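You operate a simulated robot arm through the tools that you are given. There is no shell and no other tool. Be economical: measure what you need, move in short steps, check, and stop when the job is done.

You run a simulated robot arm. Do the job below in one go: nothing can be reset, and whatever is moved stays where it is left.

Task
Take the green bulb and leave it on the yellow plate. Take the tagged bag on the top of the wooden bench and put it away on the lower shelf of the wooden bench. Open the glue drawer, put the yellow glue block on the third shelf from the top of the blue rack away in the inside of the glue drawer and shut the drawer again. Take the bin from the third shelf from the top of the blue rack and leave it on the wall shelf over the wooden bench. Fetch the foam pad and set it on the low shelf of the cart. Put the folded blue panel on the cream top. Any order will do. Set down upright: green bulb.

The check looks at the end state, three seconds after you hand in, the way a careful person would. Anything else that was tipped, shoved, dropped, spilled or broken makes it a failure.

Robot
A 7-joint arm with a two-finger parallel gripper on a trunk, on a base that drives. Base frame: it is fixed to the floor where the robot stands at the start and does not move with it; the origin is under the middle of the robot, x ahead of it, y to its left, z up; the surface under the hand at the start is at about z = 900. Lengths are in mm, angles in degrees, forces in N, time in s.
Its first joint turns from -166.0 to 166.0 degrees. Places, roughly: bin [1000, 1750, 1000]; cream top [-3400, -2800, 1200]; foam pad (7x7x5 cm) [-6600, -2500, 900]; folded blue panel (6x9x3 cm) [-3700, -6200, 900]; glue drawer [-2700, -6200, 800]; green bulb (4x4x6 cm) [700, -100, 900]; inside of the glue drawer [-2700, -6200, 800]; low shelf of the cart [-1700, -3000, 400]; lower shelf of the wooden bench [800, -700, 300]; tagged bag [1000, 250, 1000]; wall shelf over the wooden bench (266x20 cm) [1020, -700, 1360]; yellow glue block [1000, 1250, 1000]; yellow plate (12x8x1 cm) [1000, 500, 900]. Payload 1.57 kg.
Tool frame: the origin (TCP) lies between the finger pads and is the grasp point; the fingertips stand 30 mm ahead of it; z points along the fingers, y is the line along which they close. The gripper opens to 110 mm. The fingers are 24 mm wide and 12 mm thick; the gripper's body (48 by 112 mm) begins 78 mm behind the TCP.
Orientation is that of the tool frame in the base frame, as a unit quaternion [x, y, z, w]. With the fingers straight down and closing along the base's y, the tool's x points along the base's -x, its y along +y and its z along -z.

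Tools
- The arm moves only by the tool arm_command. Its argument "moves" is a list of rows, each an object (a shift or turn left out is 0, a gripper value left out holds the last) with "translation": the shift along the tool's x, y, z in mm, a list of three; "rot": the turn, a rotation vector about the tool's x, y, z in degrees, a list of three; "fingers": the gripper command, from -1 (shut) to 1 (fully open), values between in proportion. In form: [{"translation": [x, y, z], "rot": [wx, wy, wz], "fingers": fingers}, ...]. A call has 1 to 12 rows; each row is the pose to reach, as a shift and turn from the pose commanded when the call began, along the tool's axes at that moment. A row lasts 0.2 s, in which the tool goes at most 50 mm and 8.6 degrees; a call with a longer step from one row to the next is refused whole, and so is a gripper value outside its range. Where a pose cannot be reached the arm comes as near as it can. A force on the tool above 40 N (or 10 N above the force at the start of the call, whichever is more), or a blocked arm, ends the call early, and 0.2 s more pass. Each finger travels about 108 mm/s and halts on what it meets, pressing with about 24 N; the grip force reading is that of the motor and also rises with nothing between the fingers. The clock runs only during rows and for 0.2 s after the last one: add rows that repeat a pose to give the fingers time. The reply holds the time, the measured pose of the TCP, the force on the tool along the base axes, the opening and the grip force, in the units named above and with some noise, with the torque about the TCP (base axes, N m) and any sound that the robot's microphone picked up.
- Cameras (640 x 400 px; columns grow to the right, rows downward): "scene" is now at [513.1, 160.7, 1552.9]; the picture's right is [-0.41, -0.91, 0.00], its down [-0.31, 0.14, -0.94] and it looks along [0.86, -0.38, -0.34] (base axes); focal length 214 px, centre (320, 200). "wrist" rides on the gripper at [70, 16, -141] in the tool frame; the picture's right is [-0.23, 0.97, 0.00], its down [-0.85, -0.20, -0.48] and it looks along [-0.47, -0.11, 0.88] (tool axes); focal length 222 px, centre (320, 200). There is no depth. A picture from a camera that has moved, and an enlarged one, comes with that camera's place and axes in the base frame and with its lens.
- capture(camera): a new picture of that camera. No time passes.
- lift_body(by): slides the trunk up (or, below 0, down) by that many mm; the arm and the scene camera ride with it, the base frame stays. It gives what a move gives, with no picture.
- roll_base(legs): drives the robot by 1 to 6 legs, each [ahead, left, turn to the left] in mm, mm and degrees, along the robot's own axes; the way and the turn of a leg run together, so that a leg with both is an arc; at most 1500 mm and 180 degrees a leg. The arm and the cameras ride along, it lands a little off, and it stops where it bumps. It gives what a move gives.
- pan_tilt(pan, tilt): turns the head with the scene camera to pan (to the left, within 103 degrees either way) and tilt (down, from -29 to 69), counted from straight ahead of the robot. It gives what a move gives.
- inspect(camera, box): a new picture of the part [left, top, right, bottom] of that camera's present view, enlarged. No time passes.
- job_done(): hands the job in; it is judged then, once.

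Work in short steps. Places have to be worked out from the pictures, the camera data and where the tool is seen: move nearer, look again, correct. Check each grasp and each placing, and mend what went wrong. You have 207 turns and 192 pictures in all, those below and enlarged ones among them. Open the gripper and draw the arm clear of the work before you hand the job in, unless the task says otherwise; then end with one line.

The tools are called after "Request:" by a JSON object that holds its "api" and its "payload". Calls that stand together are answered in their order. arm_command: Moves the arm, as the interface text tells. Its arguments: {"type":"object","properties":{"moves":{"type":"array","items":{"type":"object","properties":{"translation":{"type":"array","items":{"type":"number"}},"rot":{"type":"array","items":{"type":"number"}},"fingers":{"type":"number"}}}}},"required":["moves"]} The other tools are called the same way: lift_body (by) slides the trunk up or down; roll_base (legs) drives the base; pan_tilt (pan, tilt) turns the head that bears the scene camera; capture (camera) takes a picture; inspect (camera, box) takes an enlarged picture of a part of a camera's view; job_done () hands the job in.

At the start:

```text
t: 0.0
position: [686.3, 119.6, 1530.8]
ee_rot: [0.0, 1.0, 0.008, -0.01]
contact_force: [-0.8, 1.1, 0.1]
moment: [0.02, -0.04, -0.01]
finger_gap: 109.9
grip_force: 0.2
trunk travel left (down, up): [-565.0, 45.0]
robot x, y, heading: [-2.9, 2.8, -0.2]
head pan, tilt: [-24.1, 20.0]
```

scene: 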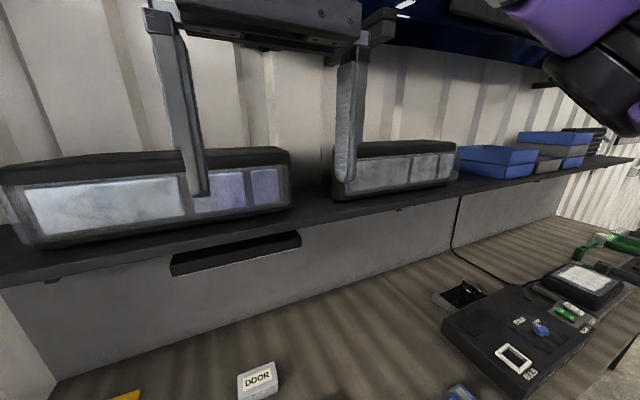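
wrist: 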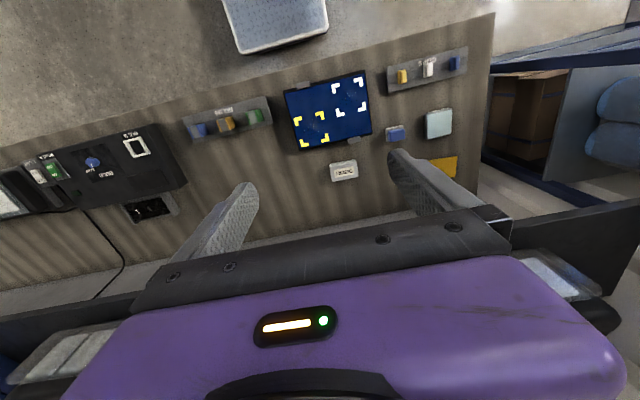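

The wrist view shows the bench with two bulb trays and several tagged bags; I need a better look at the bench. I'll turn the head toward it.

Request:
{"api": "pan_tilt", "payload": {"pan": 0, "tilt": 55}}

Request:
{"api": "capture", "payload": {"camera": "scene"}}

Request:
{"api": "inspect", "payload": {"camera": "wrist", "box": [170, 30, 490, 230]}}

Request:
{"api": "pan_tilt", "payload": {"pan": 60, "tilt": 25}}

Request:
{"api": "capture", "payload": {"camera": "scene"}}

```text
t: 1.0
position: [686.2, 118.0, 1528.2]
ee_rot: [0.001, 1.0, 0.008, -0.012]
contact_force: [0.5, 0.0, 0.0]
moment: [-0.03, -0.03, -0.01]
finger_gap: 110.0
grip_force: 0.0
trunk travel left (down, up): [-565.0, 45.0]
robot x, y, heading: [-2.1, -1.9, -0.1]
head pan, tilt: [0.0, 55.0]
```

```text
189 pictures are left
camera scene: at [500.2, 198.7, 1500.9], right [0.0, -1.0, 0.0], down [-0.82, 0.0, -0.57], along [0.57, 0.0, -0.82], focal length 214 px, centre (320, 200)
```

scene: 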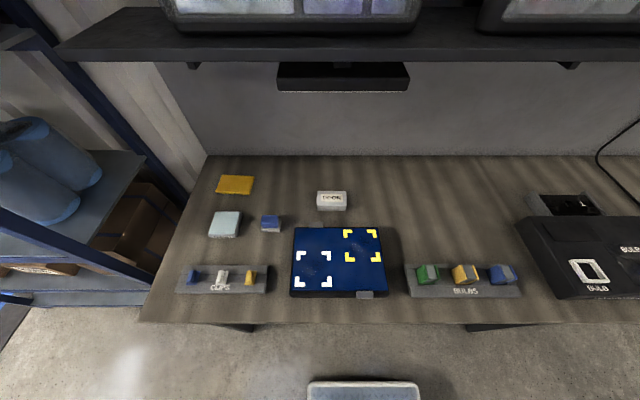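

```text
2.00 times, centred on (330, 130) of wrist
camera zoom: at [619.6, 131.7, 1670.7], right [0.23, 0.97, 0.01], down [0.87, -0.21, 0.46], along [0.45, -0.09, -0.89], focal length 444 px, centre (300, 340)
```

zoom: 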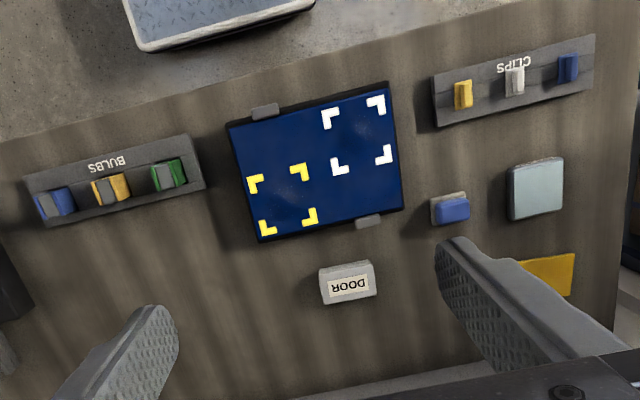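

```text
t: 2.3
position: [685.4, 118.0, 1529.1]
ee_rot: [0.0, 1.0, 0.009, -0.012]
contact_force: [0.0, -0.1, 0.6]
moment: [0.02, 0.0, 0.02]
finger_gap: 109.9
grip_force: 0.1
trunk travel left (down, up): [-565.0, 45.0]
robot x, y, heading: [-1.9, 2.4, -0.2]
head pan, tilt: [60.0, 25.0]
```

```text
187 pictures are left
camera scene: at [474.2, 278.5, 1544.8], right [0.87, -0.5, 0.0], down [-0.21, -0.37, -0.91], along [0.45, 0.78, -0.42], focal length 214 px, centre (320, 200)
```

scene: 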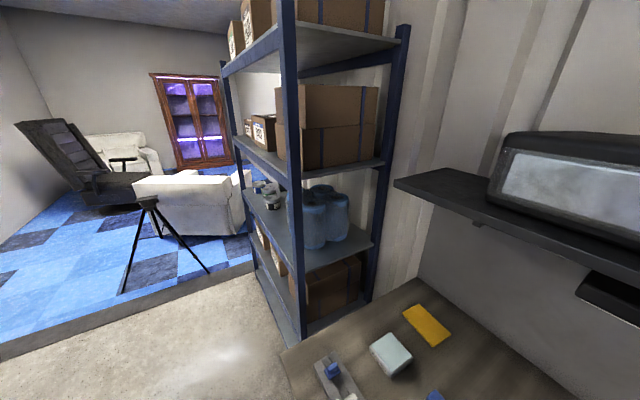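

I need to identify the tagged bag. I'll look closely at the bench's left part and at its right end.

Request:
{"api": "pan_tilt", "payload": {"pan": 10, "tilt": 45}}

Request:
{"api": "inspect", "payload": {"camera": "scene", "box": [200, 150, 440, 300]}}

Request:
{"api": "pan_tilt", "payload": {"pan": -50, "tilt": 35}}

Request:
{"api": "capture", "payload": {"camera": "scene"}}

```text
t: 3.5
position: [686.6, 119.5, 1528.0]
ee_rot: [-0.001, 1.0, 0.008, -0.011]
contact_force: [-0.6, -0.4, -0.6]
moment: [0.01, 0.01, 0.0]
finger_gap: 110.0
grip_force: 0.1
trunk travel left (down, up): [-565.0, 45.0]
robot x, y, heading: [2.1, 0.1, -0.0]
head pan, tilt: [10.0, 45.0]
```

```text
2.67 times, centred on (320, 225) of scene
camera zoom: at [508.1, 212.9, 1514.2], right [0.17, -0.98, 0.0], down [-0.7, -0.12, -0.71], along [0.7, 0.12, -0.71], focal length 572 px, centre (320, 133)
```

zoom: 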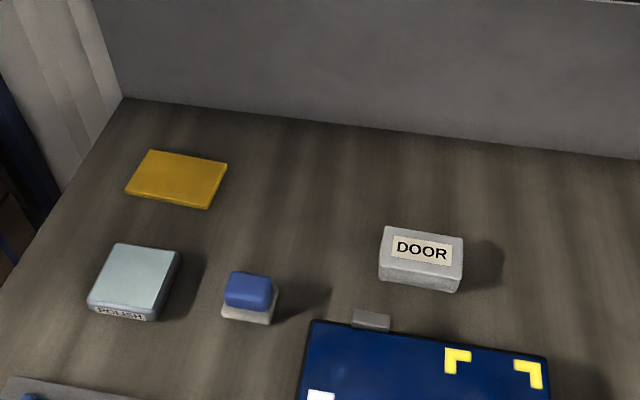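

```text
t: 4.8
position: [686.2, 118.2, 1528.5]
ee_rot: [0.001, 1.0, 0.009, -0.011]
contact_force: [0.2, 0.4, -0.3]
moment: [0.0, 0.0, 0.03]
finger_gap: 110.3
grip_force: 0.1
trunk travel left (down, up): [-565.0, 45.0]
robot x, y, heading: [0.3, -1.5, 0.1]
head pan, tilt: [-50.0, 35.0]
```

```text
185 pictures are left
camera scene: at [484.7, 131.3, 1529.0], right [-0.77, -0.64, 0.0], down [-0.37, 0.44, -0.82], along [0.53, -0.63, -0.57], focal length 214 px, centre (320, 200)
```

scene: 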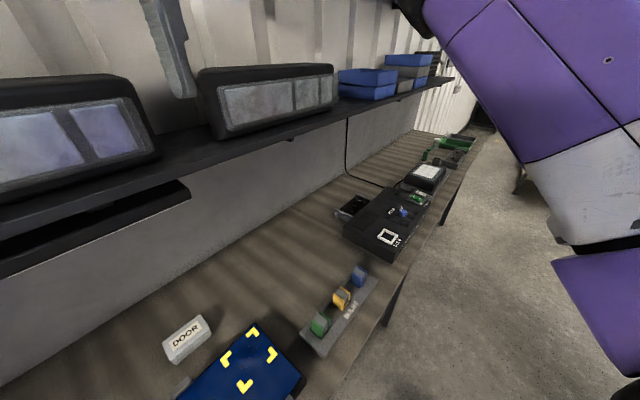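

The DOOR item at about (901,160) is the only tagged one, so it's the bag. Starting with the green bulb at about (666,-86): I lower the trunk and move the hand over it.

Request:
{"api": "lift_body", "payload": {"by": -300}}

Request:
{"api": "arm_command", "payload": {"moves": [{"translation": [5, -40, 0], "rot": [0.4, -0.5, 0]}, {"translation": [10, -85, 0], "rot": [0.9, -1.1, 0]}, {"translation": [15, -130, 0], "rot": [0.9, -1.1, 0]}, {"translation": [20, -170, 0], "rot": [0.9, -1.1, 0]}, {"translation": [20, -205, 20], "rot": [0.9, -1.1, 0]}, {"translation": [20, -205, 50], "rot": [0.9, -1.1, 0], "fingers": 0.3}, {"translation": [20, -205, 50], "rot": [0.9, -1.1, 0], "fingers": 0.3}]}}

Request:
{"api": "capture", "payload": {"camera": "wrist"}}

Request:
{"api": "capture", "payload": {"camera": "scene"}}

```text
t: 7.8
position: [686.0, 117.5, 1228.3]
ee_rot: [0.0, 1.0, 0.009, -0.012]
contact_force: [-0.6, 0.3, -0.2]
moment: [0.0, -0.01, -0.01]
finger_gap: 109.9
grip_force: 0.0
trunk travel left (down, up): [-265.0, 345.0]
robot x, y, heading: [1.3, 0.1, -0.5]
head pan, tilt: [-50.0, 35.0]
```

```text
t: 8.9
position: [672.6, -21.3, 1215.2]
ee_rot: [-0.074, 0.997, 0.002, -0.005]
contact_force: [-0.5, 0.8, 0.4]
moment: [-0.05, -0.01, -0.02]
finger_gap: 110.0
grip_force: 0.0
trunk travel left (down, up): [-265.0, 345.0]
robot x, y, heading: [-2.4, -1.9, 0.2]
head pan, tilt: [-50.0, 35.0]
stopped in row 5: the arm was blocked; the commanded pose is now the measured one
```

```text
184 pictures are left
camera wrist: at [602.8, -16.0, 1356.2], right [0.08, 1.0, 0.0], down [0.88, -0.07, 0.47], along [0.47, -0.04, -0.88], focal length 222 px, centre (320, 200)
```

wrist: 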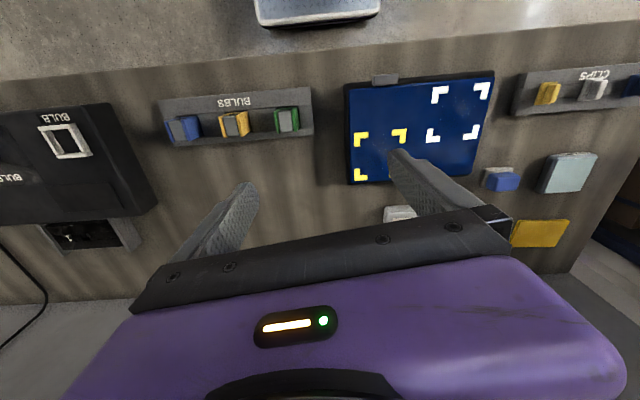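

```text
183 pictures are left
camera scene: at [484.7, 131.9, 1229.0], right [-0.77, -0.64, 0.0], down [-0.37, 0.44, -0.82], along [0.53, -0.63, -0.57], focal length 214 px, centre (320, 200)
```

scene: 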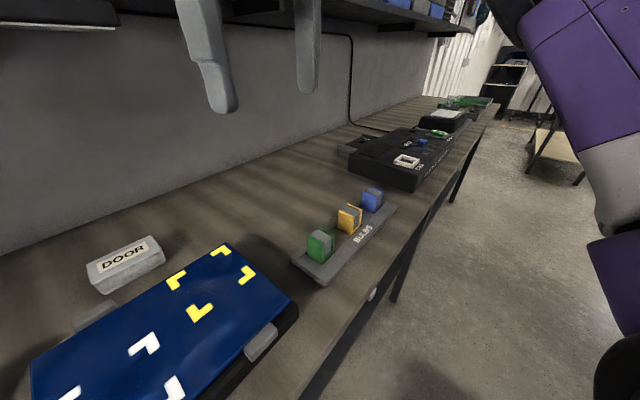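

The arm was blocked by its own geometry at this side, so I'll shift the base to the right by 170 mm and bring the hand back to its comfortable side.

Request:
{"api": "roll_base", "payload": {"legs": [[0, -180, 0]]}}

Request:
{"api": "arm_command", "payload": {"moves": [{"translation": [0, 40, 0], "rot": [0, 0, 0]}, {"translation": [0, 80, 0], "rot": [0, 0, 4]}, {"translation": [0, 120, 0], "rot": [0, 0, 8.4]}, {"translation": [0, 120, 20], "rot": [0, 0, 8.4]}]}}

Request:
{"api": "capture", "payload": {"camera": "wrist"}}

```text
t: 10.4
position: [674.7, -198.0, 1215.4]
ee_rot: [-0.074, 0.997, 0.001, -0.004]
contact_force: [0.2, 0.1, 0.6]
moment: [0.03, 0.02, -0.01]
finger_gap: 110.2
grip_force: 0.1
trunk travel left (down, up): [-265.0, 345.0]
robot x, y, heading: [4.1, -183.3, 0.1]
head pan, tilt: [-50.0, 35.0]
```

```text
t: 11.4
position: [654.2, -79.9, 1197.5]
ee_rot: [0.0, 1.0, 0.001, -0.005]
contact_force: [-0.6, 1.1, -1.0]
moment: [-0.01, 0.01, 0.0]
finger_gap: 110.1
grip_force: 0.0
trunk travel left (down, up): [-265.0, 345.0]
robot x, y, heading: [2.8, -176.1, 0.2]
head pan, tilt: [-50.0, 35.0]
```

```text
182 pictures are left
camera wrist: at [585.7, -65.0, 1338.8], right [0.23, 0.97, 0.0], down [0.86, -0.2, 0.47], along [0.46, -0.11, -0.88], focal length 222 px, centre (320, 200)
```

wrist: 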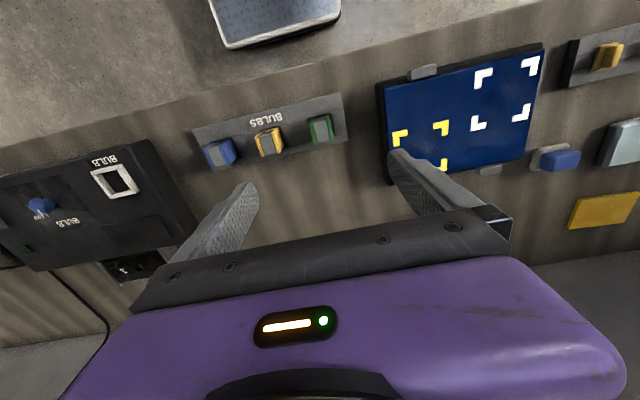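

The bulb is directly below at about (658,-83). I go down to z≈1040 with the fingers narrowed to ~72 mm and look again.

Request:
{"api": "arm_command", "payload": {"moves": [{"translation": [-4, -2, 45], "fingers": 0.3}, {"translation": [-4, -2, 90], "fingers": 0.3}, {"translation": [-4, -2, 130], "fingers": 0.3}, {"translation": [-4, -2, 150], "fingers": 0.3}]}}

Request:
{"api": "capture", "payload": {"camera": "wrist"}}

Request:
{"api": "inspect", "payload": {"camera": "scene", "box": [240, 120, 480, 270]}}

```text
t: 12.4
position: [657.8, -82.0, 1044.0]
ee_rot: [-0.002, 1.0, 0.0, -0.003]
contact_force: [0.7, 0.1, 0.0]
moment: [0.01, 0.01, -0.04]
finger_gap: 71.3
grip_force: 0.2
trunk travel left (down, up): [-265.0, 345.0]
robot x, y, heading: [5.1, -177.1, 0.2]
head pan, tilt: [-50.0, 35.0]
```

```text
181 pictures are left
camera wrist: at [588.8, -66.2, 1185.1], right [0.23, 0.97, 0.0], down [0.86, -0.2, 0.47], along [0.46, -0.11, -0.88], focal length 222 px, centre (320, 200)
```

wrist: 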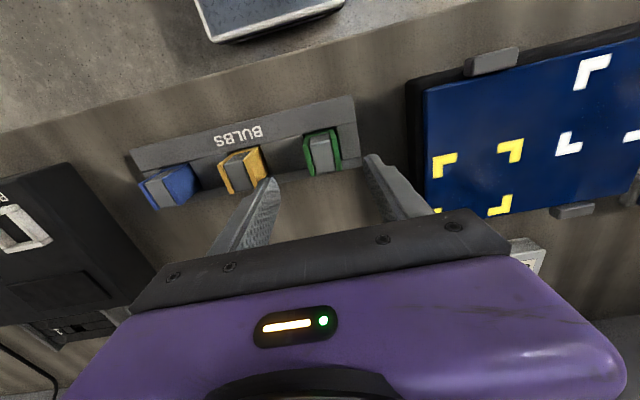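

```text
2.67 times, centred on (360, 195) of scene
camera zoom: at [484.5, -45.4, 1229.2], right [-0.76, -0.65, 0.0], down [-0.37, 0.44, -0.82], along [0.53, -0.63, -0.57], focal length 572 px, centre (213, 213)
```

zoom: 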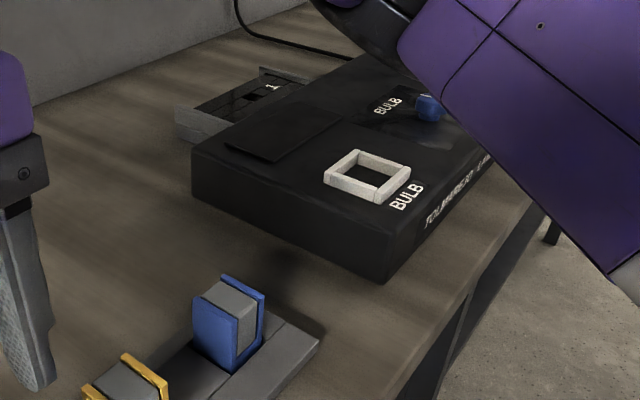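

Bulb top centre is at about (659,-81), well between the fingers. I go down to TCP z≈952 and grip.

Request:
{"api": "arm_command", "payload": {"moves": [{"translation": [-1, 1, 40], "fingers": 0.3}, {"translation": [-1, 1, 75], "fingers": 0.3}, {"translation": [-1, 1, 92], "fingers": 0.3}, {"translation": [-1, 1, 92], "fingers": -0.3}, {"translation": [-1, 1, 92], "fingers": -1}, {"translation": [-1, 1, 92], "fingers": -1}]}}

Request:
{"api": "capture", "payload": {"camera": "wrist"}}

```text
t: 13.8
position: [657.4, -82.3, 952.0]
ee_rot: [-0.001, 1.0, 0.001, -0.005]
contact_force: [-0.3, -0.4, 0.7]
moment: [-0.01, -0.02, -0.02]
finger_gap: 35.1
grip_force: 24.1
trunk travel left (down, up): [-265.0, 345.0]
robot x, y, heading: [0.3, -175.3, 0.2]
head pan, tilt: [-50.0, 35.0]
```

```text
179 pictures are left
camera wrist: at [589.4, -66.4, 1093.0], right [0.23, 0.97, 0.0], down [0.86, -0.2, 0.47], along [0.46, -0.11, -0.88], focal length 222 px, centre (320, 200)
```

wrist: 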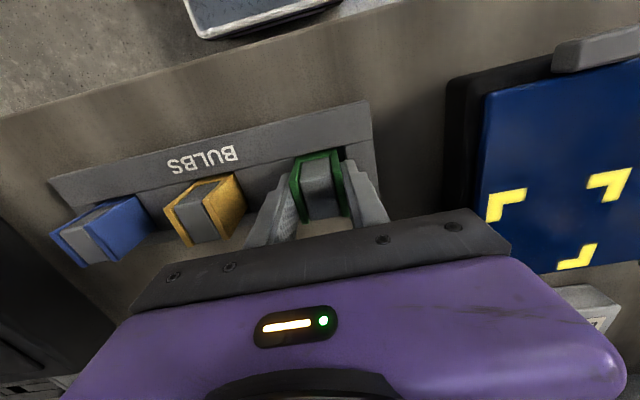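

Gripped (35 mm). I lift the bulb clear, then drive left and a bit ahead towards the plate.

Request:
{"api": "arm_command", "payload": {"moves": [{"translation": [0, 0, -40]}, {"translation": [0, 0, -90]}, {"translation": [0, 0, -140]}, {"translation": [0, 0, -170]}]}}

Request:
{"api": "capture", "payload": {"camera": "wrist"}}

Request:
{"api": "roll_base", "payload": {"legs": [[0, 600, 0], [120, 0, 0]]}}

Request:
{"api": "pan_tilt", "payload": {"pan": 15, "tilt": 45}}

Request:
{"api": "capture", "payload": {"camera": "scene"}}

Request:
{"api": "capture", "payload": {"camera": "wrist"}}

```text
t: 14.8
position: [658.3, -78.7, 1120.6]
ee_rot: [-0.001, 1.0, 0.001, -0.004]
contact_force: [0.0, 0.8, -0.4]
moment: [-0.04, 0.0, -0.03]
finger_gap: 35.3
grip_force: 23.9
trunk travel left (down, up): [-265.0, 345.0]
robot x, y, heading: [-1.5, -175.4, 0.4]
head pan, tilt: [-50.0, 35.0]
```

```text
178 pictures are left
camera wrist: at [588.7, -62.9, 1262.8], right [0.23, 0.97, 0.0], down [0.86, -0.2, 0.47], along [0.46, -0.11, -0.88], focal length 222 px, centre (320, 200)
```

wrist: 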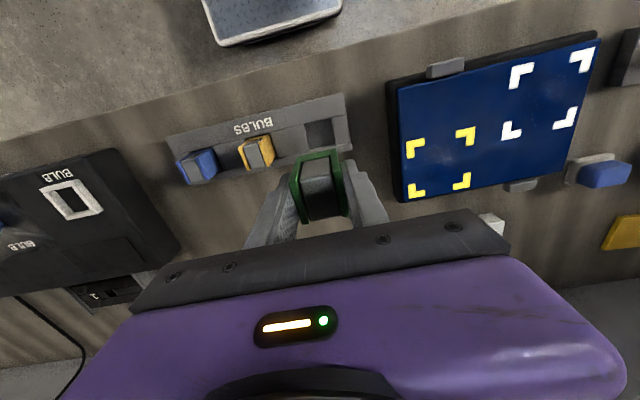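

```text
t: 19.1
position: [773.3, 526.2, 1121.4]
ee_rot: [-0.002, 1.0, 0.001, -0.004]
contact_force: [0.8, -0.1, -0.5]
moment: [-0.01, 0.03, 0.0]
finger_gap: 35.2
grip_force: 24.3
trunk travel left (down, up): [-265.0, 345.0]
robot x, y, heading: [112.0, 426.9, 0.3]
head pan, tilt: [-50.0, 35.0]
```

```text
t: 20.4
position: [773.2, 524.2, 1121.7]
ee_rot: [-0.002, 1.0, 0.001, -0.005]
contact_force: [0.7, 0.3, 0.2]
moment: [0.02, 0.03, 0.01]
finger_gap: 35.2
grip_force: 23.5
trunk travel left (down, up): [-265.0, 345.0]
robot x, y, heading: [118.7, 424.9, 0.2]
head pan, tilt: [15.0, 45.0]
```

```text
177 pictures are left
camera scene: at [622.1, 646.0, 1214.2], right [0.26, -0.97, 0.0], down [-0.68, -0.19, -0.71], along [0.68, 0.19, -0.71], focal length 214 px, centre (320, 200)
```

scene: 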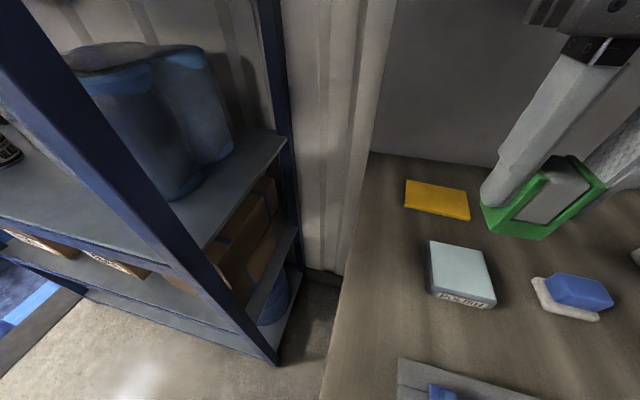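

```text
176 pictures are left
camera wrist: at [704.4, 540.1, 1262.6], right [0.22, 0.97, 0.0], down [0.86, -0.2, 0.47], along [0.46, -0.11, -0.88], focal length 222 px, centre (320, 200)
```

wrist: 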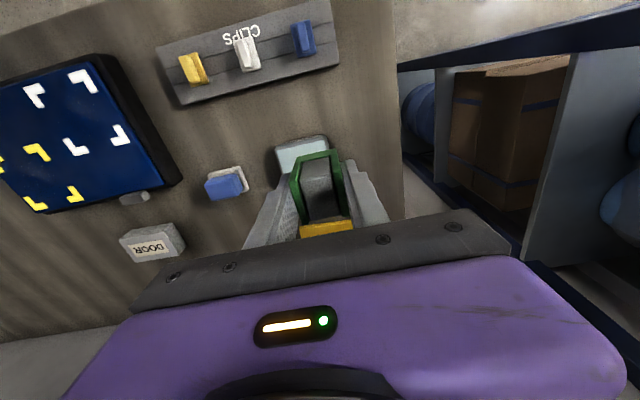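

Plate centre computes to about (976,499); bulb's bottom is about 50 mm below the TCP. I lower to z≈1030 and move over the plate.

Request:
{"api": "arm_command", "payload": {"moves": [{"translation": [-20, -5, 40]}, {"translation": [-55, -12, 70]}, {"translation": [-95, -20, 90]}, {"translation": [-140, -26, 90]}, {"translation": [-180, -26, 90]}, {"translation": [-203, -26, 95]}]}}

Request:
{"api": "capture", "payload": {"camera": "scene"}}

Request:
{"api": "capture", "payload": {"camera": "wrist"}}

```text
t: 21.8
position: [973.9, 499.9, 1025.7]
ee_rot: [-0.001, 1.0, 0.0, -0.004]
contact_force: [-0.4, -0.4, -0.1]
moment: [0.03, -0.01, 0.03]
finger_gap: 35.4
grip_force: 24.2
trunk travel left (down, up): [-265.0, 345.0]
robot x, y, heading: [120.8, 426.5, 0.1]
head pan, tilt: [15.0, 45.0]
```

```text
175 pictures are left
camera scene: at [622.0, 645.9, 1214.3], right [0.26, -0.96, 0.0], down [-0.68, -0.19, -0.71], along [0.68, 0.19, -0.71], focal length 214 px, centre (320, 200)
```

scene: 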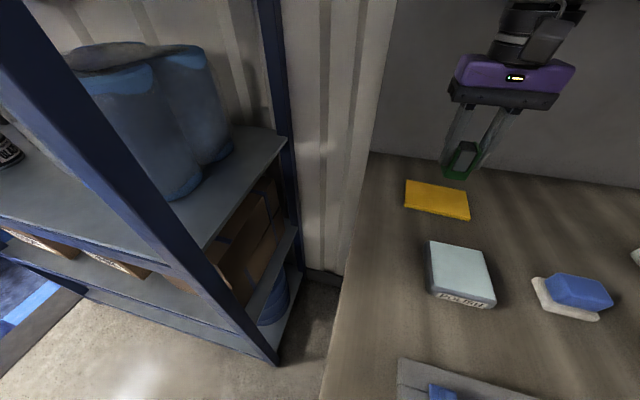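

```text
174 pictures are left
camera wrist: at [904.6, 514.6, 1166.6], right [0.22, 0.97, 0.0], down [0.86, -0.2, 0.47], along [0.46, -0.11, -0.88], focal length 222 px, centre (320, 200)
```

wrist: 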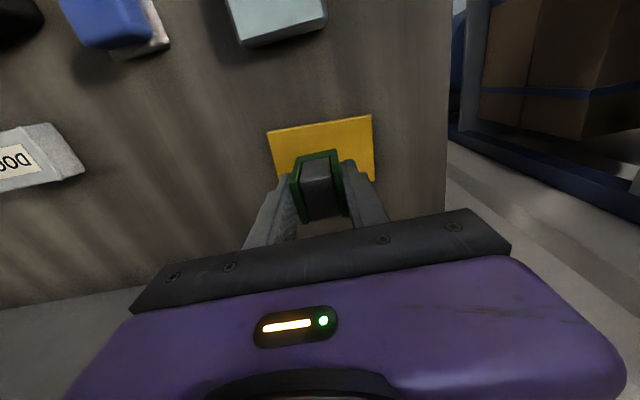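

Plate centre again reads (980,499), right under the bulb. I lower to just above and then gently onto it, then look before releasing.

Request:
{"api": "arm_command", "payload": {"moves": [{"translation": [-4, 0, 30]}, {"translation": [-4, 0, 55]}, {"translation": [-4, 0, 60]}, {"translation": [-4, 0, 64]}]}}

Request:
{"api": "inspect", "payload": {"camera": "scene", "box": [360, 120, 600, 270]}}

```text
t: 22.8
position: [978.1, 500.2, 959.6]
ee_rot: [-0.002, 1.0, 0.001, -0.004]
contact_force: [0.8, 0.0, 0.2]
moment: [0.0, -0.01, 0.0]
finger_gap: 35.0
grip_force: 23.8
trunk travel left (down, up): [-265.0, 345.0]
robot x, y, heading: [119.7, 424.4, 0.2]
head pan, tilt: [15.0, 45.0]
```

```text
2.67 times, centred on (480, 195) of scene
camera zoom: at [622.1, 646.1, 1214.2], right [0.26, -0.96, 0.0], down [-0.68, -0.19, -0.71], along [0.68, 0.19, -0.71], focal length 572 px, centre (-107, 213)
```

zoom: 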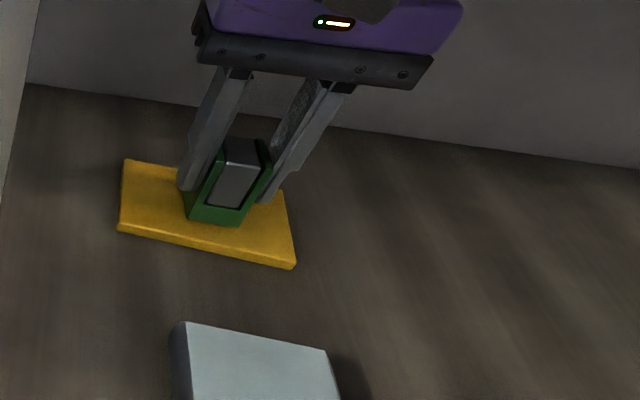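

It's nearly on the plate. I lower in small steps until contact.

Request:
{"api": "arm_command", "payload": {"moves": [{"translation": [0, 0, 2]}, {"translation": [0, 0, 4]}, {"translation": [0, 0, 6]}, {"translation": [0, 0, 8]}, {"translation": [0, 0, 10]}, {"translation": [0, 0, 12]}]}}

```text
t: 24.2
position: [978.9, 499.5, 950.1]
ee_rot: [0.0, 1.0, 0.0, -0.004]
contact_force: [1.4, -2.4, 23.5]
moment: [-0.1, -0.04, -0.02]
finger_gap: 35.2
grip_force: 24.1
trunk travel left (down, up): [-265.0, 345.0]
robot x, y, heading: [112.1, 424.4, 0.3]
head pan, tilt: [15.0, 45.0]
```

Contact felt (23 N). I release and rise.

Request:
{"api": "arm_command", "payload": {"moves": [{"translation": [0, 0, -2], "fingers": -0.2}, {"translation": [0, 0, -2], "fingers": 0.3}, {"translation": [0, 0, -2], "fingers": 0.3}, {"translation": [0, 0, -30], "fingers": 0.3}, {"translation": [0, 0, -70], "fingers": 0.3}, {"translation": [40, 0, -90], "fingers": 0.3}]}}

Request:
{"api": "inspect", "payload": {"camera": "scene", "box": [360, 120, 600, 270]}}

Request:
{"api": "capture", "payload": {"camera": "wrist"}}

```text
t: 25.6
position: [939.2, 500.6, 1037.2]
ee_rot: [-0.002, 1.0, 0.0, -0.005]
contact_force: [0.8, 0.0, 0.1]
moment: [0.0, 0.01, -0.02]
finger_gap: 71.3
grip_force: 0.1
trunk travel left (down, up): [-265.0, 345.0]
robot x, y, heading: [115.6, 422.6, 0.2]
head pan, tilt: [15.0, 45.0]
```

```text
2.67 times, centred on (480, 195) of scene
camera zoom: at [622.4, 646.3, 1214.0], right [0.26, -0.96, 0.0], down [-0.68, -0.19, -0.71], along [0.68, 0.19, -0.71], focal length 572 px, centre (-107, 213)
```

zoom: 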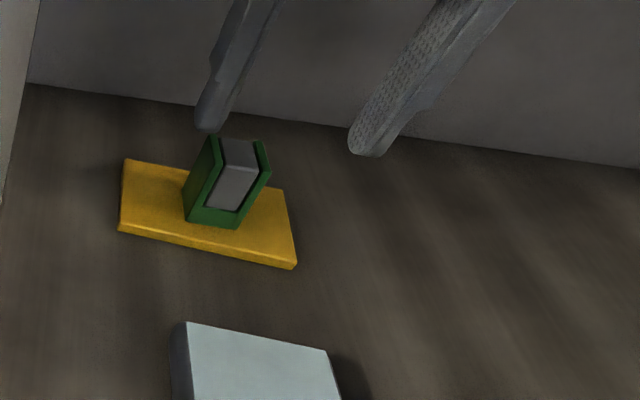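

```text
171 pictures are left
camera wrist: at [869.7, 515.0, 1179.5], right [0.22, 0.97, 0.0], down [0.86, -0.2, 0.47], along [0.46, -0.11, -0.88], focal length 222 px, centre (320, 200)
```

wrist: 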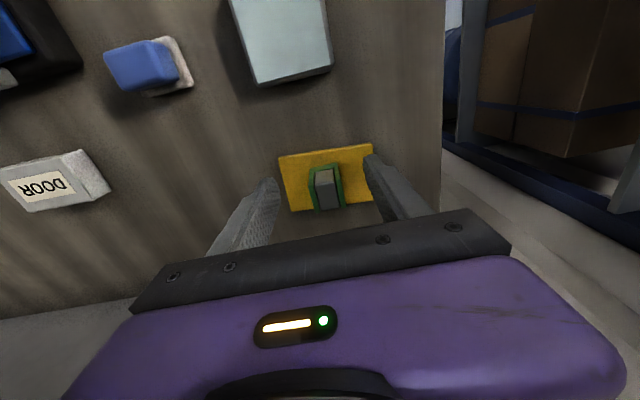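

The green bulb stands upright on the plate. Next the DOOR bag: I retract the hand, shift the base right, and look at the bag.

Request:
{"api": "arm_command", "payload": {"moves": [{"translation": [40, 0, -40], "fingers": 0.3}, {"translation": [90, 0, -70], "fingers": 1}, {"translation": [140, 0, -80], "fingers": 1}, {"translation": [170, 0, -80], "fingers": 1}]}}

Request:
{"api": "roll_base", "payload": {"legs": [[0, -360, 0]]}}

Request:
{"api": "arm_command", "payload": {"moves": [{"rot": [0, -8, 0]}, {"rot": [0, -16, 0]}, {"rot": [0, -24, 0]}, {"rot": [0, -32, 0]}, {"rot": [0, -40, 0]}, {"rot": [0, -45, 0]}, {"rot": [0, -45, 0]}]}}

Request:
{"api": "pan_tilt", "payload": {"pan": 0, "tilt": 45}}

Request:
{"api": "capture", "payload": {"camera": "wrist"}}

Request:
{"api": "capture", "payload": {"camera": "scene"}}

```text
refused: row 1 steps farther than a row can; nothing moved
```

```text
t: 27.4
position: [922.8, 309.2, 1039.6]
ee_rot: [-0.047, 0.999, -0.005, 0.003]
contact_force: [-1.3, -0.7, 0.4]
moment: [0.01, 0.04, -0.02]
finger_gap: 71.7
grip_force: 0.0
trunk travel left (down, up): [-265.0, 345.0]
robot x, y, heading: [113.5, 200.2, 0.4]
head pan, tilt: [15.0, 45.0]
stopped in leg 1: the robot was blocked; the commanded pose is now the measured one
```

```text
t: 28.9
position: [925.1, 308.1, 1039.3]
ee_rot: [-0.044, 0.922, 0.014, 0.385]
contact_force: [-0.5, -0.4, 0.1]
moment: [-0.02, 0.03, 0.05]
finger_gap: 71.6
grip_force: 0.0
trunk travel left (down, up): [-265.0, 345.0]
robot x, y, heading: [116.0, 201.0, 0.4]
head pan, tilt: [15.0, 45.0]
```

```text
t: 29.7
position: [923.9, 308.7, 1039.0]
ee_rot: [-0.044, 0.922, 0.014, 0.384]
contact_force: [0.1, -0.2, -0.6]
moment: [0.0, -0.01, 0.0]
finger_gap: 71.5
grip_force: 0.0
trunk travel left (down, up): [-265.0, 345.0]
robot x, y, heading: [111.4, 198.4, 0.6]
head pan, tilt: [0.0, 45.0]
```

```text
170 pictures are left
camera wrist: at [774.1, 310.5, 1088.4], right [0.07, 0.99, 0.15], down [0.28, -0.17, 0.95], along [0.96, -0.02, -0.29], focal length 222 px, centre (320, 200)
```

wrist: 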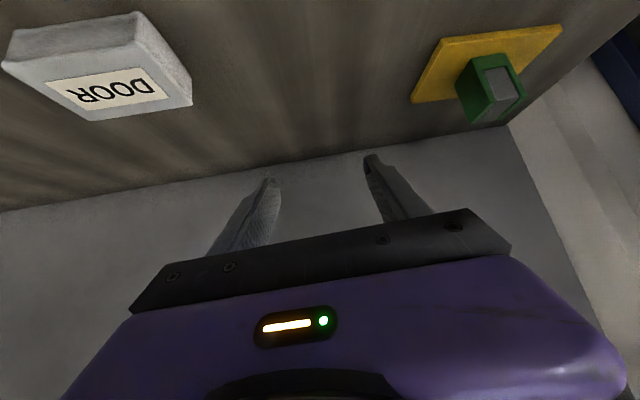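

```text
169 pictures are left
camera scene: at [623.4, 403.8, 1214.2], right [0.01, -1.0, 0.0], down [-0.71, -0.01, -0.71], along [0.71, 0.01, -0.71], focal length 214 px, centre (320, 200)
```

scene: 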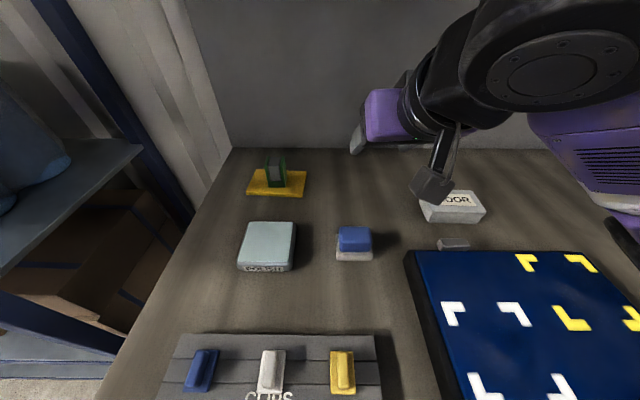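

My retract was refused and the sideways drive bumped the wrist lightly on something under the shelf. I retract straight back from there, then look.

Request:
{"api": "arm_command", "payload": {"moves": [{"translation": [30, 0, -30]}, {"translation": [60, 0, -60]}, {"translation": [90, 0, -90]}, {"translation": [120, 0, -120]}, {"translation": [150, 0, -150], "rot": [0, 0, 5]}]}}

Request:
{"api": "pan_tilt", "payload": {"pan": 0, "tilt": 15}}

Request:
{"api": "capture", "payload": {"camera": "scene"}}

```text
t: 30.9
position: [778.5, 328.7, 1102.8]
ee_rot: [-0.001, 0.925, 0.028, 0.379]
contact_force: [0.9, -0.5, -0.4]
moment: [0.01, -0.03, 0.03]
finger_gap: 71.6
grip_force: 0.1
out of reach, approached as far as the arm can: row 3, 4, 5
trunk travel left (down, up): [-265.0, 345.0]
robot x, y, heading: [117.8, 200.1, 0.6]
head pan, tilt: [0.0, 45.0]
```

```text
t: 31.9
position: [777.1, 329.6, 1101.9]
ee_rot: [-0.004, 0.924, 0.029, 0.381]
contact_force: [0.4, -0.2, -0.4]
moment: [-0.03, -0.02, -0.01]
finger_gap: 71.5
grip_force: 0.1
trunk travel left (down, up): [-265.0, 345.0]
robot x, y, heading: [112.2, 202.1, 0.7]
head pan, tilt: [0.0, 15.0]
```

```text
168 pictures are left
camera scene: at [635.4, 406.1, 1259.6], right [0.03, -1.0, 0.0], down [-0.27, -0.01, -0.96], along [0.96, 0.03, -0.27], focal length 214 px, centre (320, 200)
```

scene: 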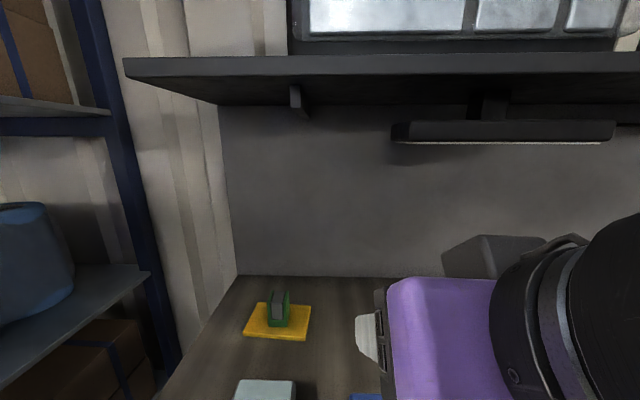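

The lamp is undisturbed. I continue the base right by 200 mm so the bag is ahead of the hand, then look with the wrist camera.

Request:
{"api": "roll_base", "payload": {"legs": [[0, -200, 0]]}}

Request:
{"api": "capture", "payload": {"camera": "wrist"}}

Request:
{"api": "pan_tilt", "payload": {"pan": 0, "tilt": 45}}

Request:
{"api": "capture", "payload": {"camera": "scene"}}

```text
t: 33.5
position: [779.0, 130.8, 1103.4]
ee_rot: [-0.002, 0.924, 0.029, 0.381]
contact_force: [0.6, 0.0, 0.3]
moment: [0.04, 0.01, 0.0]
finger_gap: 71.4
grip_force: 0.1
trunk travel left (down, up): [-265.0, 345.0]
robot x, y, heading: [113.5, 0.5, 0.4]
head pan, tilt: [0.0, 15.0]
```

```text
167 pictures are left
camera wrist: at [629.1, 139.6, 1154.1], right [0.13, 0.97, 0.21], down [0.28, -0.24, 0.93], along [0.95, -0.07, -0.3], focal length 222 px, centre (320, 200)
```

wrist: 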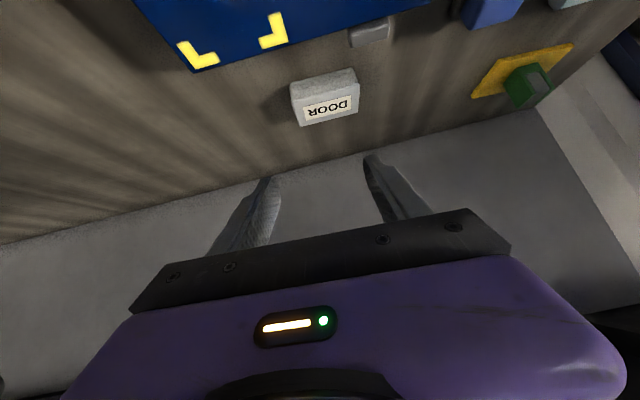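

```text
t: 34.4
position: [779.0, 131.4, 1102.8]
ee_rot: [-0.004, 0.924, 0.029, 0.38]
contact_force: [0.0, -0.1, -0.2]
moment: [-0.01, 0.02, 0.03]
finger_gap: 71.2
grip_force: 0.1
trunk travel left (down, up): [-265.0, 345.0]
robot x, y, heading: [116.6, 4.3, 0.4]
head pan, tilt: [0.0, 45.0]
```

```text
166 pictures are left
camera scene: at [625.8, 206.8, 1215.6], right [0.04, -1.0, 0.0], down [-0.69, -0.02, -0.72], along [0.72, 0.03, -0.69], focal length 214 px, centre (320, 200)
```

scene: 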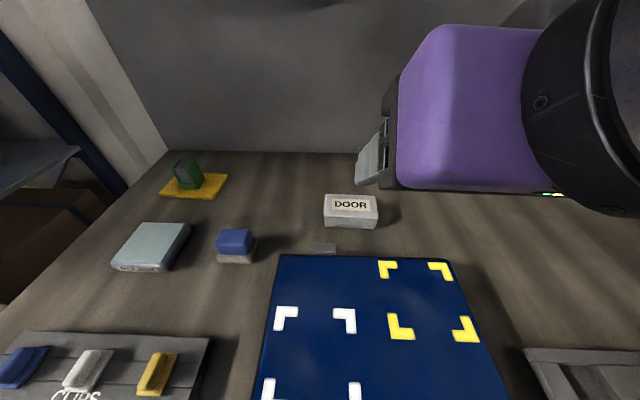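

The bag is about 91 wide (y) × 48 × 35 mm at around (908,163). I square the tool, open fully, and stage the hand on a 45° line before the bag.

Request:
{"api": "arm_command", "payload": {"moves": [{"translation": [10, 10, 30], "rot": [1, 0, -0.3], "fingers": 1}, {"translation": [25, 20, 60], "rot": [2, 0, -0.6], "fingers": 1}, {"translation": [35, 32, 93], "rot": [3.2, 0, -0.9], "fingers": 1}, {"translation": [35, 32, 93], "rot": [3.2, 0, -0.9], "fingers": 1}]}}

Request:
{"api": "capture", "payload": {"camera": "wrist"}}

Request:
{"api": "inspect", "payload": {"camera": "scene", "box": [260, 120, 500, 270]}}

```text
t: 35.4
position: [820.0, 169.5, 1015.2]
ee_rot: [-0.001, 0.924, -0.001, 0.382]
contact_force: [-1.9, 1.0, 3.6]
moment: [-0.05, 0.07, 0.0]
finger_gap: 110.1
grip_force: 0.2
trunk travel left (down, up): [-265.0, 345.0]
robot x, y, heading: [118.7, 0.6, 0.6]
head pan, tilt: [0.0, 45.0]
```

```text
165 pictures are left
camera wrist: at [670.8, 184.8, 1064.6], right [0.16, 0.97, 0.16], down [0.27, -0.2, 0.94], along [0.95, -0.11, -0.29], focal length 222 px, centre (320, 200)
```

wrist: 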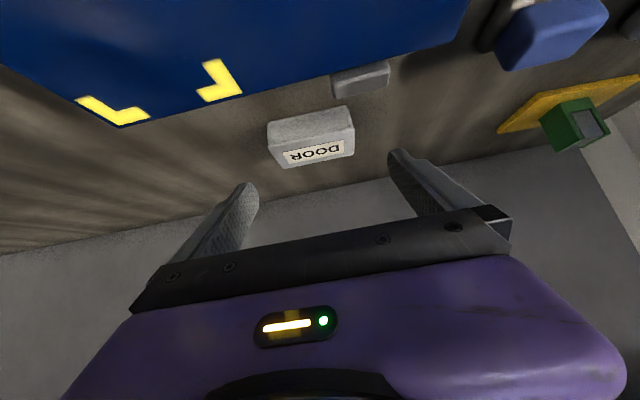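

```text
2.67 times, centred on (380, 195) of scene
camera zoom: at [625.5, 213.2, 1215.9], right [0.11, -0.99, 0.0], down [-0.69, -0.08, -0.72], along [0.72, 0.08, -0.69], focal length 572 px, centre (160, 213)
```

zoom: 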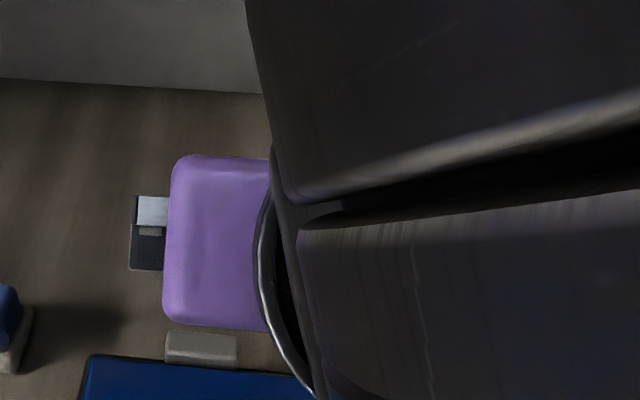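

Bag's centre reads (903,162). I advance along the 45° line in steps with the y corrected by -8.

Request:
{"api": "arm_command", "payload": {"moves": [{"translation": [0, -8, 20]}, {"translation": [0, -8, 50]}, {"translation": [0, -8, 60]}]}}

Request:
{"api": "capture", "payload": {"camera": "wrist"}}

```text
t: 36.2
position: [862.1, 160.4, 971.6]
ee_rot: [0.0, 0.924, 0.0, 0.381]
contact_force: [0.3, 0.3, 1.0]
moment: [-0.01, -0.01, 0.02]
finger_gap: 110.1
grip_force: 0.0
trunk travel left (down, up): [-265.0, 345.0]
robot x, y, heading: [117.8, 2.6, 0.6]
head pan, tilt: [0.0, 45.0]
```

```text
163 pictures are left
camera wrist: at [712.9, 176.2, 1022.1], right [0.16, 0.97, 0.16], down [0.27, -0.2, 0.94], along [0.95, -0.11, -0.29], focal length 222 px, centre (320, 200)
```

wrist: 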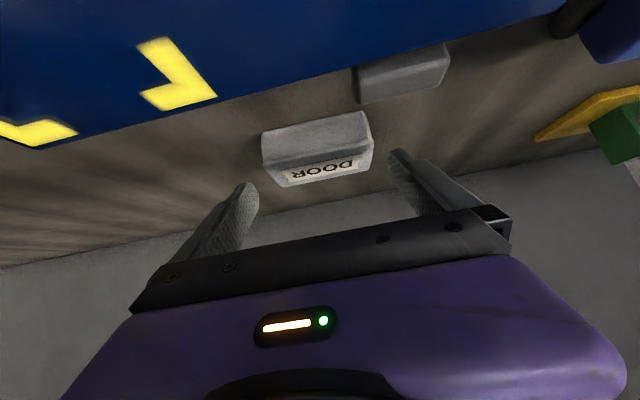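

Bag spans y 116–209 (centre 163) and the fingers span 105–215. I shift +2 and advance over the bag.

Request:
{"api": "arm_command", "payload": {"moves": [{"translation": [0, 2, 20]}, {"translation": [0, 2, 38]}, {"translation": [0, 2, 54]}]}}

Request:
{"api": "capture", "payload": {"camera": "wrist"}}

```text
t: 37.0
position: [899.3, 162.9, 932.3]
ee_rot: [0.001, 0.924, 0.0, 0.381]
contact_force: [0.6, 0.1, 0.6]
moment: [0.02, 0.0, 0.01]
finger_gap: 110.1
grip_force: 0.1
trunk travel left (down, up): [-265.0, 345.0]
robot x, y, heading: [116.3, 2.7, 0.3]
head pan, tilt: [0.0, 45.0]
```

```text
162 pictures are left
camera wrist: at [748.7, 178.1, 983.0], right [0.16, 0.97, 0.16], down [0.27, -0.2, 0.94], along [0.95, -0.11, -0.29], focal length 222 px, centre (320, 200)
```

wrist: 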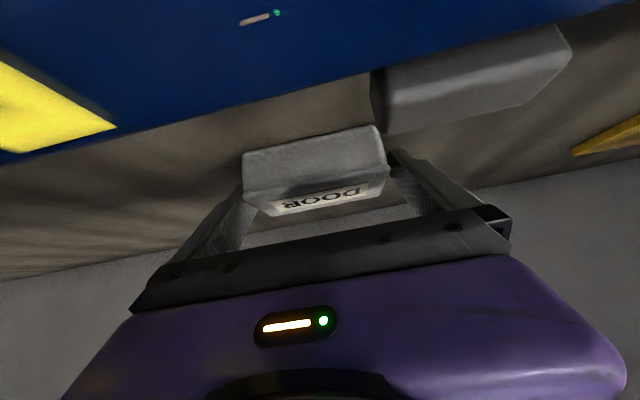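

Bag is between the fingers. Close.

Request:
{"api": "arm_command", "payload": {"moves": [{"translation": [0, 0, 2], "fingers": 0.7}, {"translation": [0, 0, 2], "fingers": 0.5}, {"translation": [0, 0, 2], "fingers": 0}, {"translation": [0, 0, 2], "fingers": 0}]}}

Request:
{"api": "capture", "payload": {"camera": "wrist"}}

```text
t: 38.0
position: [899.5, 162.6, 932.2]
ee_rot: [0.001, 0.924, 0.0, 0.383]
contact_force: [-2.2, 0.2, 17.0]
moment: [-0.4, -0.12, -0.12]
finger_gap: 99.7
grip_force: 23.8
trunk travel left (down, up): [-265.0, 345.0]
robot x, y, heading: [117.4, 0.6, 0.3]
head pan, tilt: [0.0, 45.0]
```

```text
161 pictures are left
camera wrist: at [750.6, 178.1, 982.2], right [0.16, 0.97, 0.16], down [0.27, -0.2, 0.94], along [0.95, -0.11, -0.29], focal length 222 px, centre (320, 200)
```

wrist: 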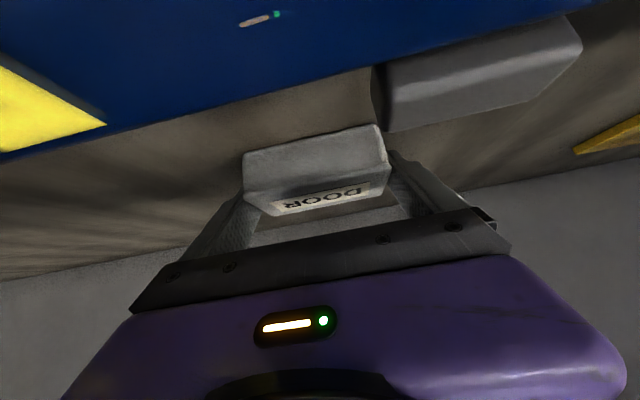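

Gripped at 99.7 mm. I lift straight up and then back.

Request:
{"api": "arm_command", "payload": {"moves": [{"translation": [-7, 0, -7], "fingers": -0.2}, {"translation": [-35, 0, -35], "fingers": -0.2}, {"translation": [-65, 0, -65]}, {"translation": [-65, 0, -100]}, {"translation": [-40, 0, -125]}, {"translation": [-15, 0, -150]}]}}

Request:
{"api": "capture", "payload": {"camera": "wrist"}}

```text
t: 39.6
position: [838.0, 150.1, 1046.0]
ee_rot: [0.068, 0.934, -0.011, 0.35]
contact_force: [-0.4, -1.0, -0.2]
moment: [-0.02, 0.02, 0.01]
finger_gap: 99.9
grip_force: 23.9
trunk travel left (down, up): [-265.0, 345.0]
robot x, y, heading: [113.7, 3.7, 0.3]
head pan, tilt: [0.0, 45.0]
stopped in row 6: the arm was blocked; the commanded pose is now the measured one
```

```text
160 pictures are left
camera wrist: at [695.8, 183.3, 1106.9], right [0.3, 0.94, 0.18], down [0.3, -0.27, 0.92], along [0.91, -0.22, -0.36], focal length 222 px, centre (320, 200)
```

wrist: 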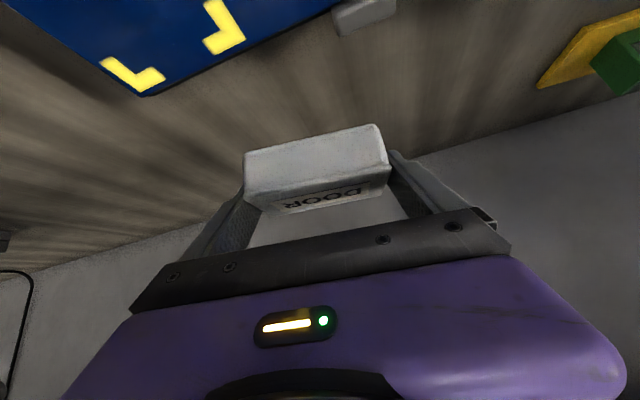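

Bag is held. I back away from the bench, lower the trunk and look under the bench.

Request:
{"api": "roll_base", "payload": {"legs": [[-650, 0, 0]]}}

Request:
{"api": "lift_body", "payload": {"by": -260}}

Request:
{"api": "pan_tilt", "payload": {"pan": -20, "tilt": 20}}

Request:
{"api": "capture", "payload": {"camera": "scene"}}

```text
t: 43.2
position: [182.8, 151.3, 1046.9]
ee_rot: [0.061, 0.934, -0.008, 0.351]
contact_force: [-0.6, -0.2, -1.1]
moment: [0.01, -0.02, 0.01]
finger_gap: 99.7
grip_force: 24.4
trunk travel left (down, up): [-265.0, 345.0]
robot x, y, heading: [-536.6, -7.4, 1.5]
head pan, tilt: [0.0, 45.0]
```

```text
t: 45.9
position: [182.7, 150.5, 786.0]
ee_rot: [0.062, 0.934, -0.008, 0.351]
contact_force: [0.1, -0.8, -0.1]
moment: [0.0, 0.01, 0.0]
finger_gap: 99.6
grip_force: 23.8
trunk travel left (down, up): [-5.0, 605.0]
robot x, y, heading: [-536.4, -11.1, 1.2]
head pan, tilt: [0.0, 45.0]
```

```text
t: 46.8
position: [183.1, 151.5, 786.3]
ee_rot: [0.061, 0.934, -0.008, 0.351]
contact_force: [-0.5, -0.4, -1.0]
moment: [-0.01, 0.02, 0.03]
finger_gap: 99.6
grip_force: 24.3
trunk travel left (down, up): [-5.0, 605.0]
robot x, y, heading: [-540.4, -7.6, 1.1]
head pan, tilt: [-20.0, 20.0]
```

```text
159 pictures are left
camera scene: at [-24.5, 170.5, 992.8], right [-0.32, -0.95, 0.0], down [-0.32, 0.11, -0.94], along [0.89, -0.3, -0.34], focal length 214 px, centre (320, 200)
```

scene: 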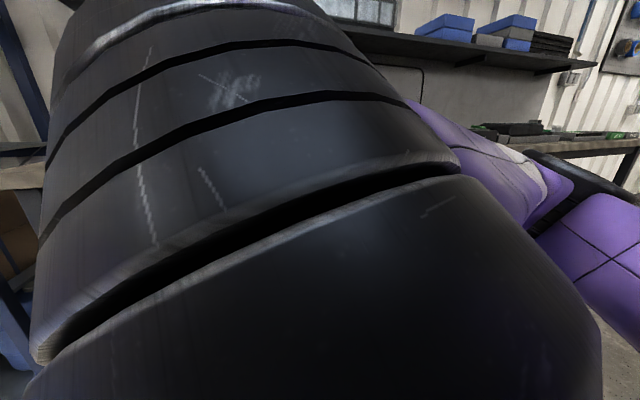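

The arm blocks the head's view. I straighten the tool and lower the hand to z≈400, in front of the bench (still clear of it), to free the view.

Request:
{"api": "arm_command", "payload": {"moves": [{"translation": [17, -6, 35], "rot": [-0.4, -0.4, -0.6]}, {"translation": [34, -12, 71], "rot": [-0.7, -0.8, -1.2]}, {"translation": [51, -17, 106], "rot": [-1, -1.2, -1.8]}, {"translation": [68, -23, 142], "rot": [-1.4, -1.6, -2.4]}, {"translation": [84, -29, 177], "rot": [-1.7, -2, -3]}, {"translation": [101, -35, 213], "rot": [-2.1, -2.3, -3.7]}, {"translation": [118, -41, 248], "rot": [-2.4, -2.7, -4.3]}, {"translation": [135, -46, 284], "rot": [-2.8, -3.1, -4.9]}, {"translation": [152, -52, 319], "rot": [-3.2, -3.5, -5.5]}, {"translation": [169, -58, 355], "rot": [-3.5, -3.9, -6.1]}]}}

Request:
{"api": "capture", "payload": {"camera": "scene"}}

Request:
{"api": "capture", "payload": {"camera": "wrist"}}

```text
t: 49.0
position: [277.5, 94.3, 406.8]
ee_rot: [0.0, 0.924, 0.0, 0.383]
contact_force: [0.3, -0.2, -0.5]
moment: [0.0, -0.01, 0.02]
finger_gap: 99.6
grip_force: 23.9
trunk travel left (down, up): [-5.0, 605.0]
robot x, y, heading: [-537.6, -2.9, 1.2]
head pan, tilt: [-20.0, 20.0]
```

```text
158 pictures are left
camera scene: at [-24.5, 170.5, 993.0], right [-0.32, -0.95, 0.0], down [-0.32, 0.11, -0.94], along [0.89, -0.3, -0.34], focal length 214 px, centre (320, 200)
```

scene: 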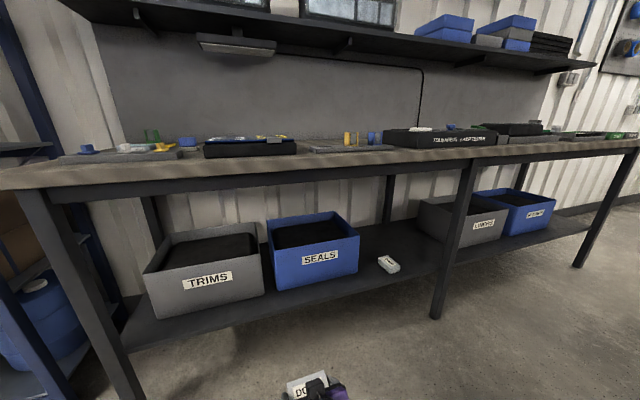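

```text
157 pictures are left
camera wrist: at [127.9, 110.0, 456.9], right [0.16, 0.97, 0.16], down [0.26, -0.2, 0.94], along [0.95, -0.11, -0.29], focal length 222 px, centre (320, 200)
```

wrist: 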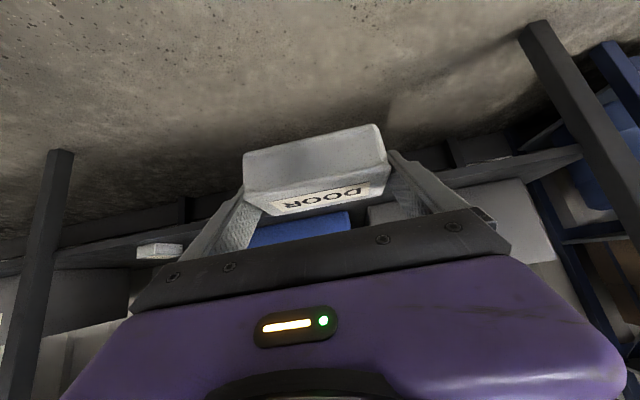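

The free spot on the lower shelf is between the small white item (right edge y≈-500) and the middle leg (y≈-700): target (740,-595). I drive sideways first and look again.

Request:
{"api": "roll_base", "payload": {"legs": [[0, -690, -1.2]]}}

Request:
{"api": "pan_tilt", "payload": {"pan": 5, "tilt": 28}}

Request:
{"api": "capture", "payload": {"camera": "scene"}}

Request:
{"api": "capture", "payload": {"camera": "wrist"}}

```text
t: 52.8
position: [285.3, -623.5, 407.3]
ee_rot: [0.013, 0.924, -0.006, 0.382]
contact_force: [-0.2, -0.5, -0.7]
moment: [-0.02, -0.01, 0.02]
finger_gap: 99.1
grip_force: 23.9
trunk travel left (down, up): [-5.0, 605.0]
robot x, y, heading: [-530.8, -703.1, -0.1]
head pan, tilt: [-20.0, 20.0]
```

```text
t: 53.7
position: [285.8, -623.5, 408.0]
ee_rot: [0.012, 0.924, -0.005, 0.383]
contact_force: [0.2, -0.2, -0.4]
moment: [-0.01, -0.03, 0.02]
finger_gap: 99.6
grip_force: 24.2
trunk travel left (down, up): [-5.0, 605.0]
robot x, y, heading: [-528.4, -703.1, -0.3]
head pan, tilt: [5.0, 28.0]
```

```text
156 pictures are left
camera scene: at [-11.0, -500.1, 980.0], right [0.08, -1.0, 0.0], down [-0.47, -0.04, -0.88], along [0.88, 0.07, -0.47], focal length 214 px, centre (320, 200)
```

scene: 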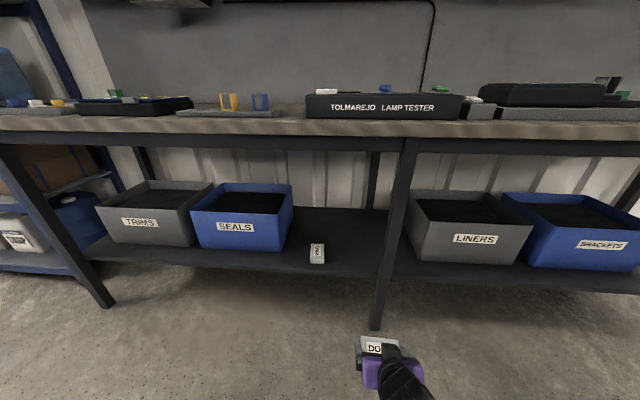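

```text
155 pictures are left
camera wrist: at [136.2, -603.9, 457.1], right [0.19, 0.97, 0.16], down [0.26, -0.21, 0.94], along [0.95, -0.13, -0.29], focal length 222 px, centre (320, 200)
```

wrist: 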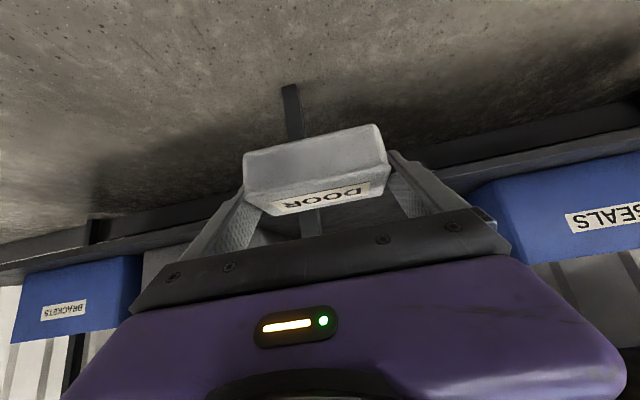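

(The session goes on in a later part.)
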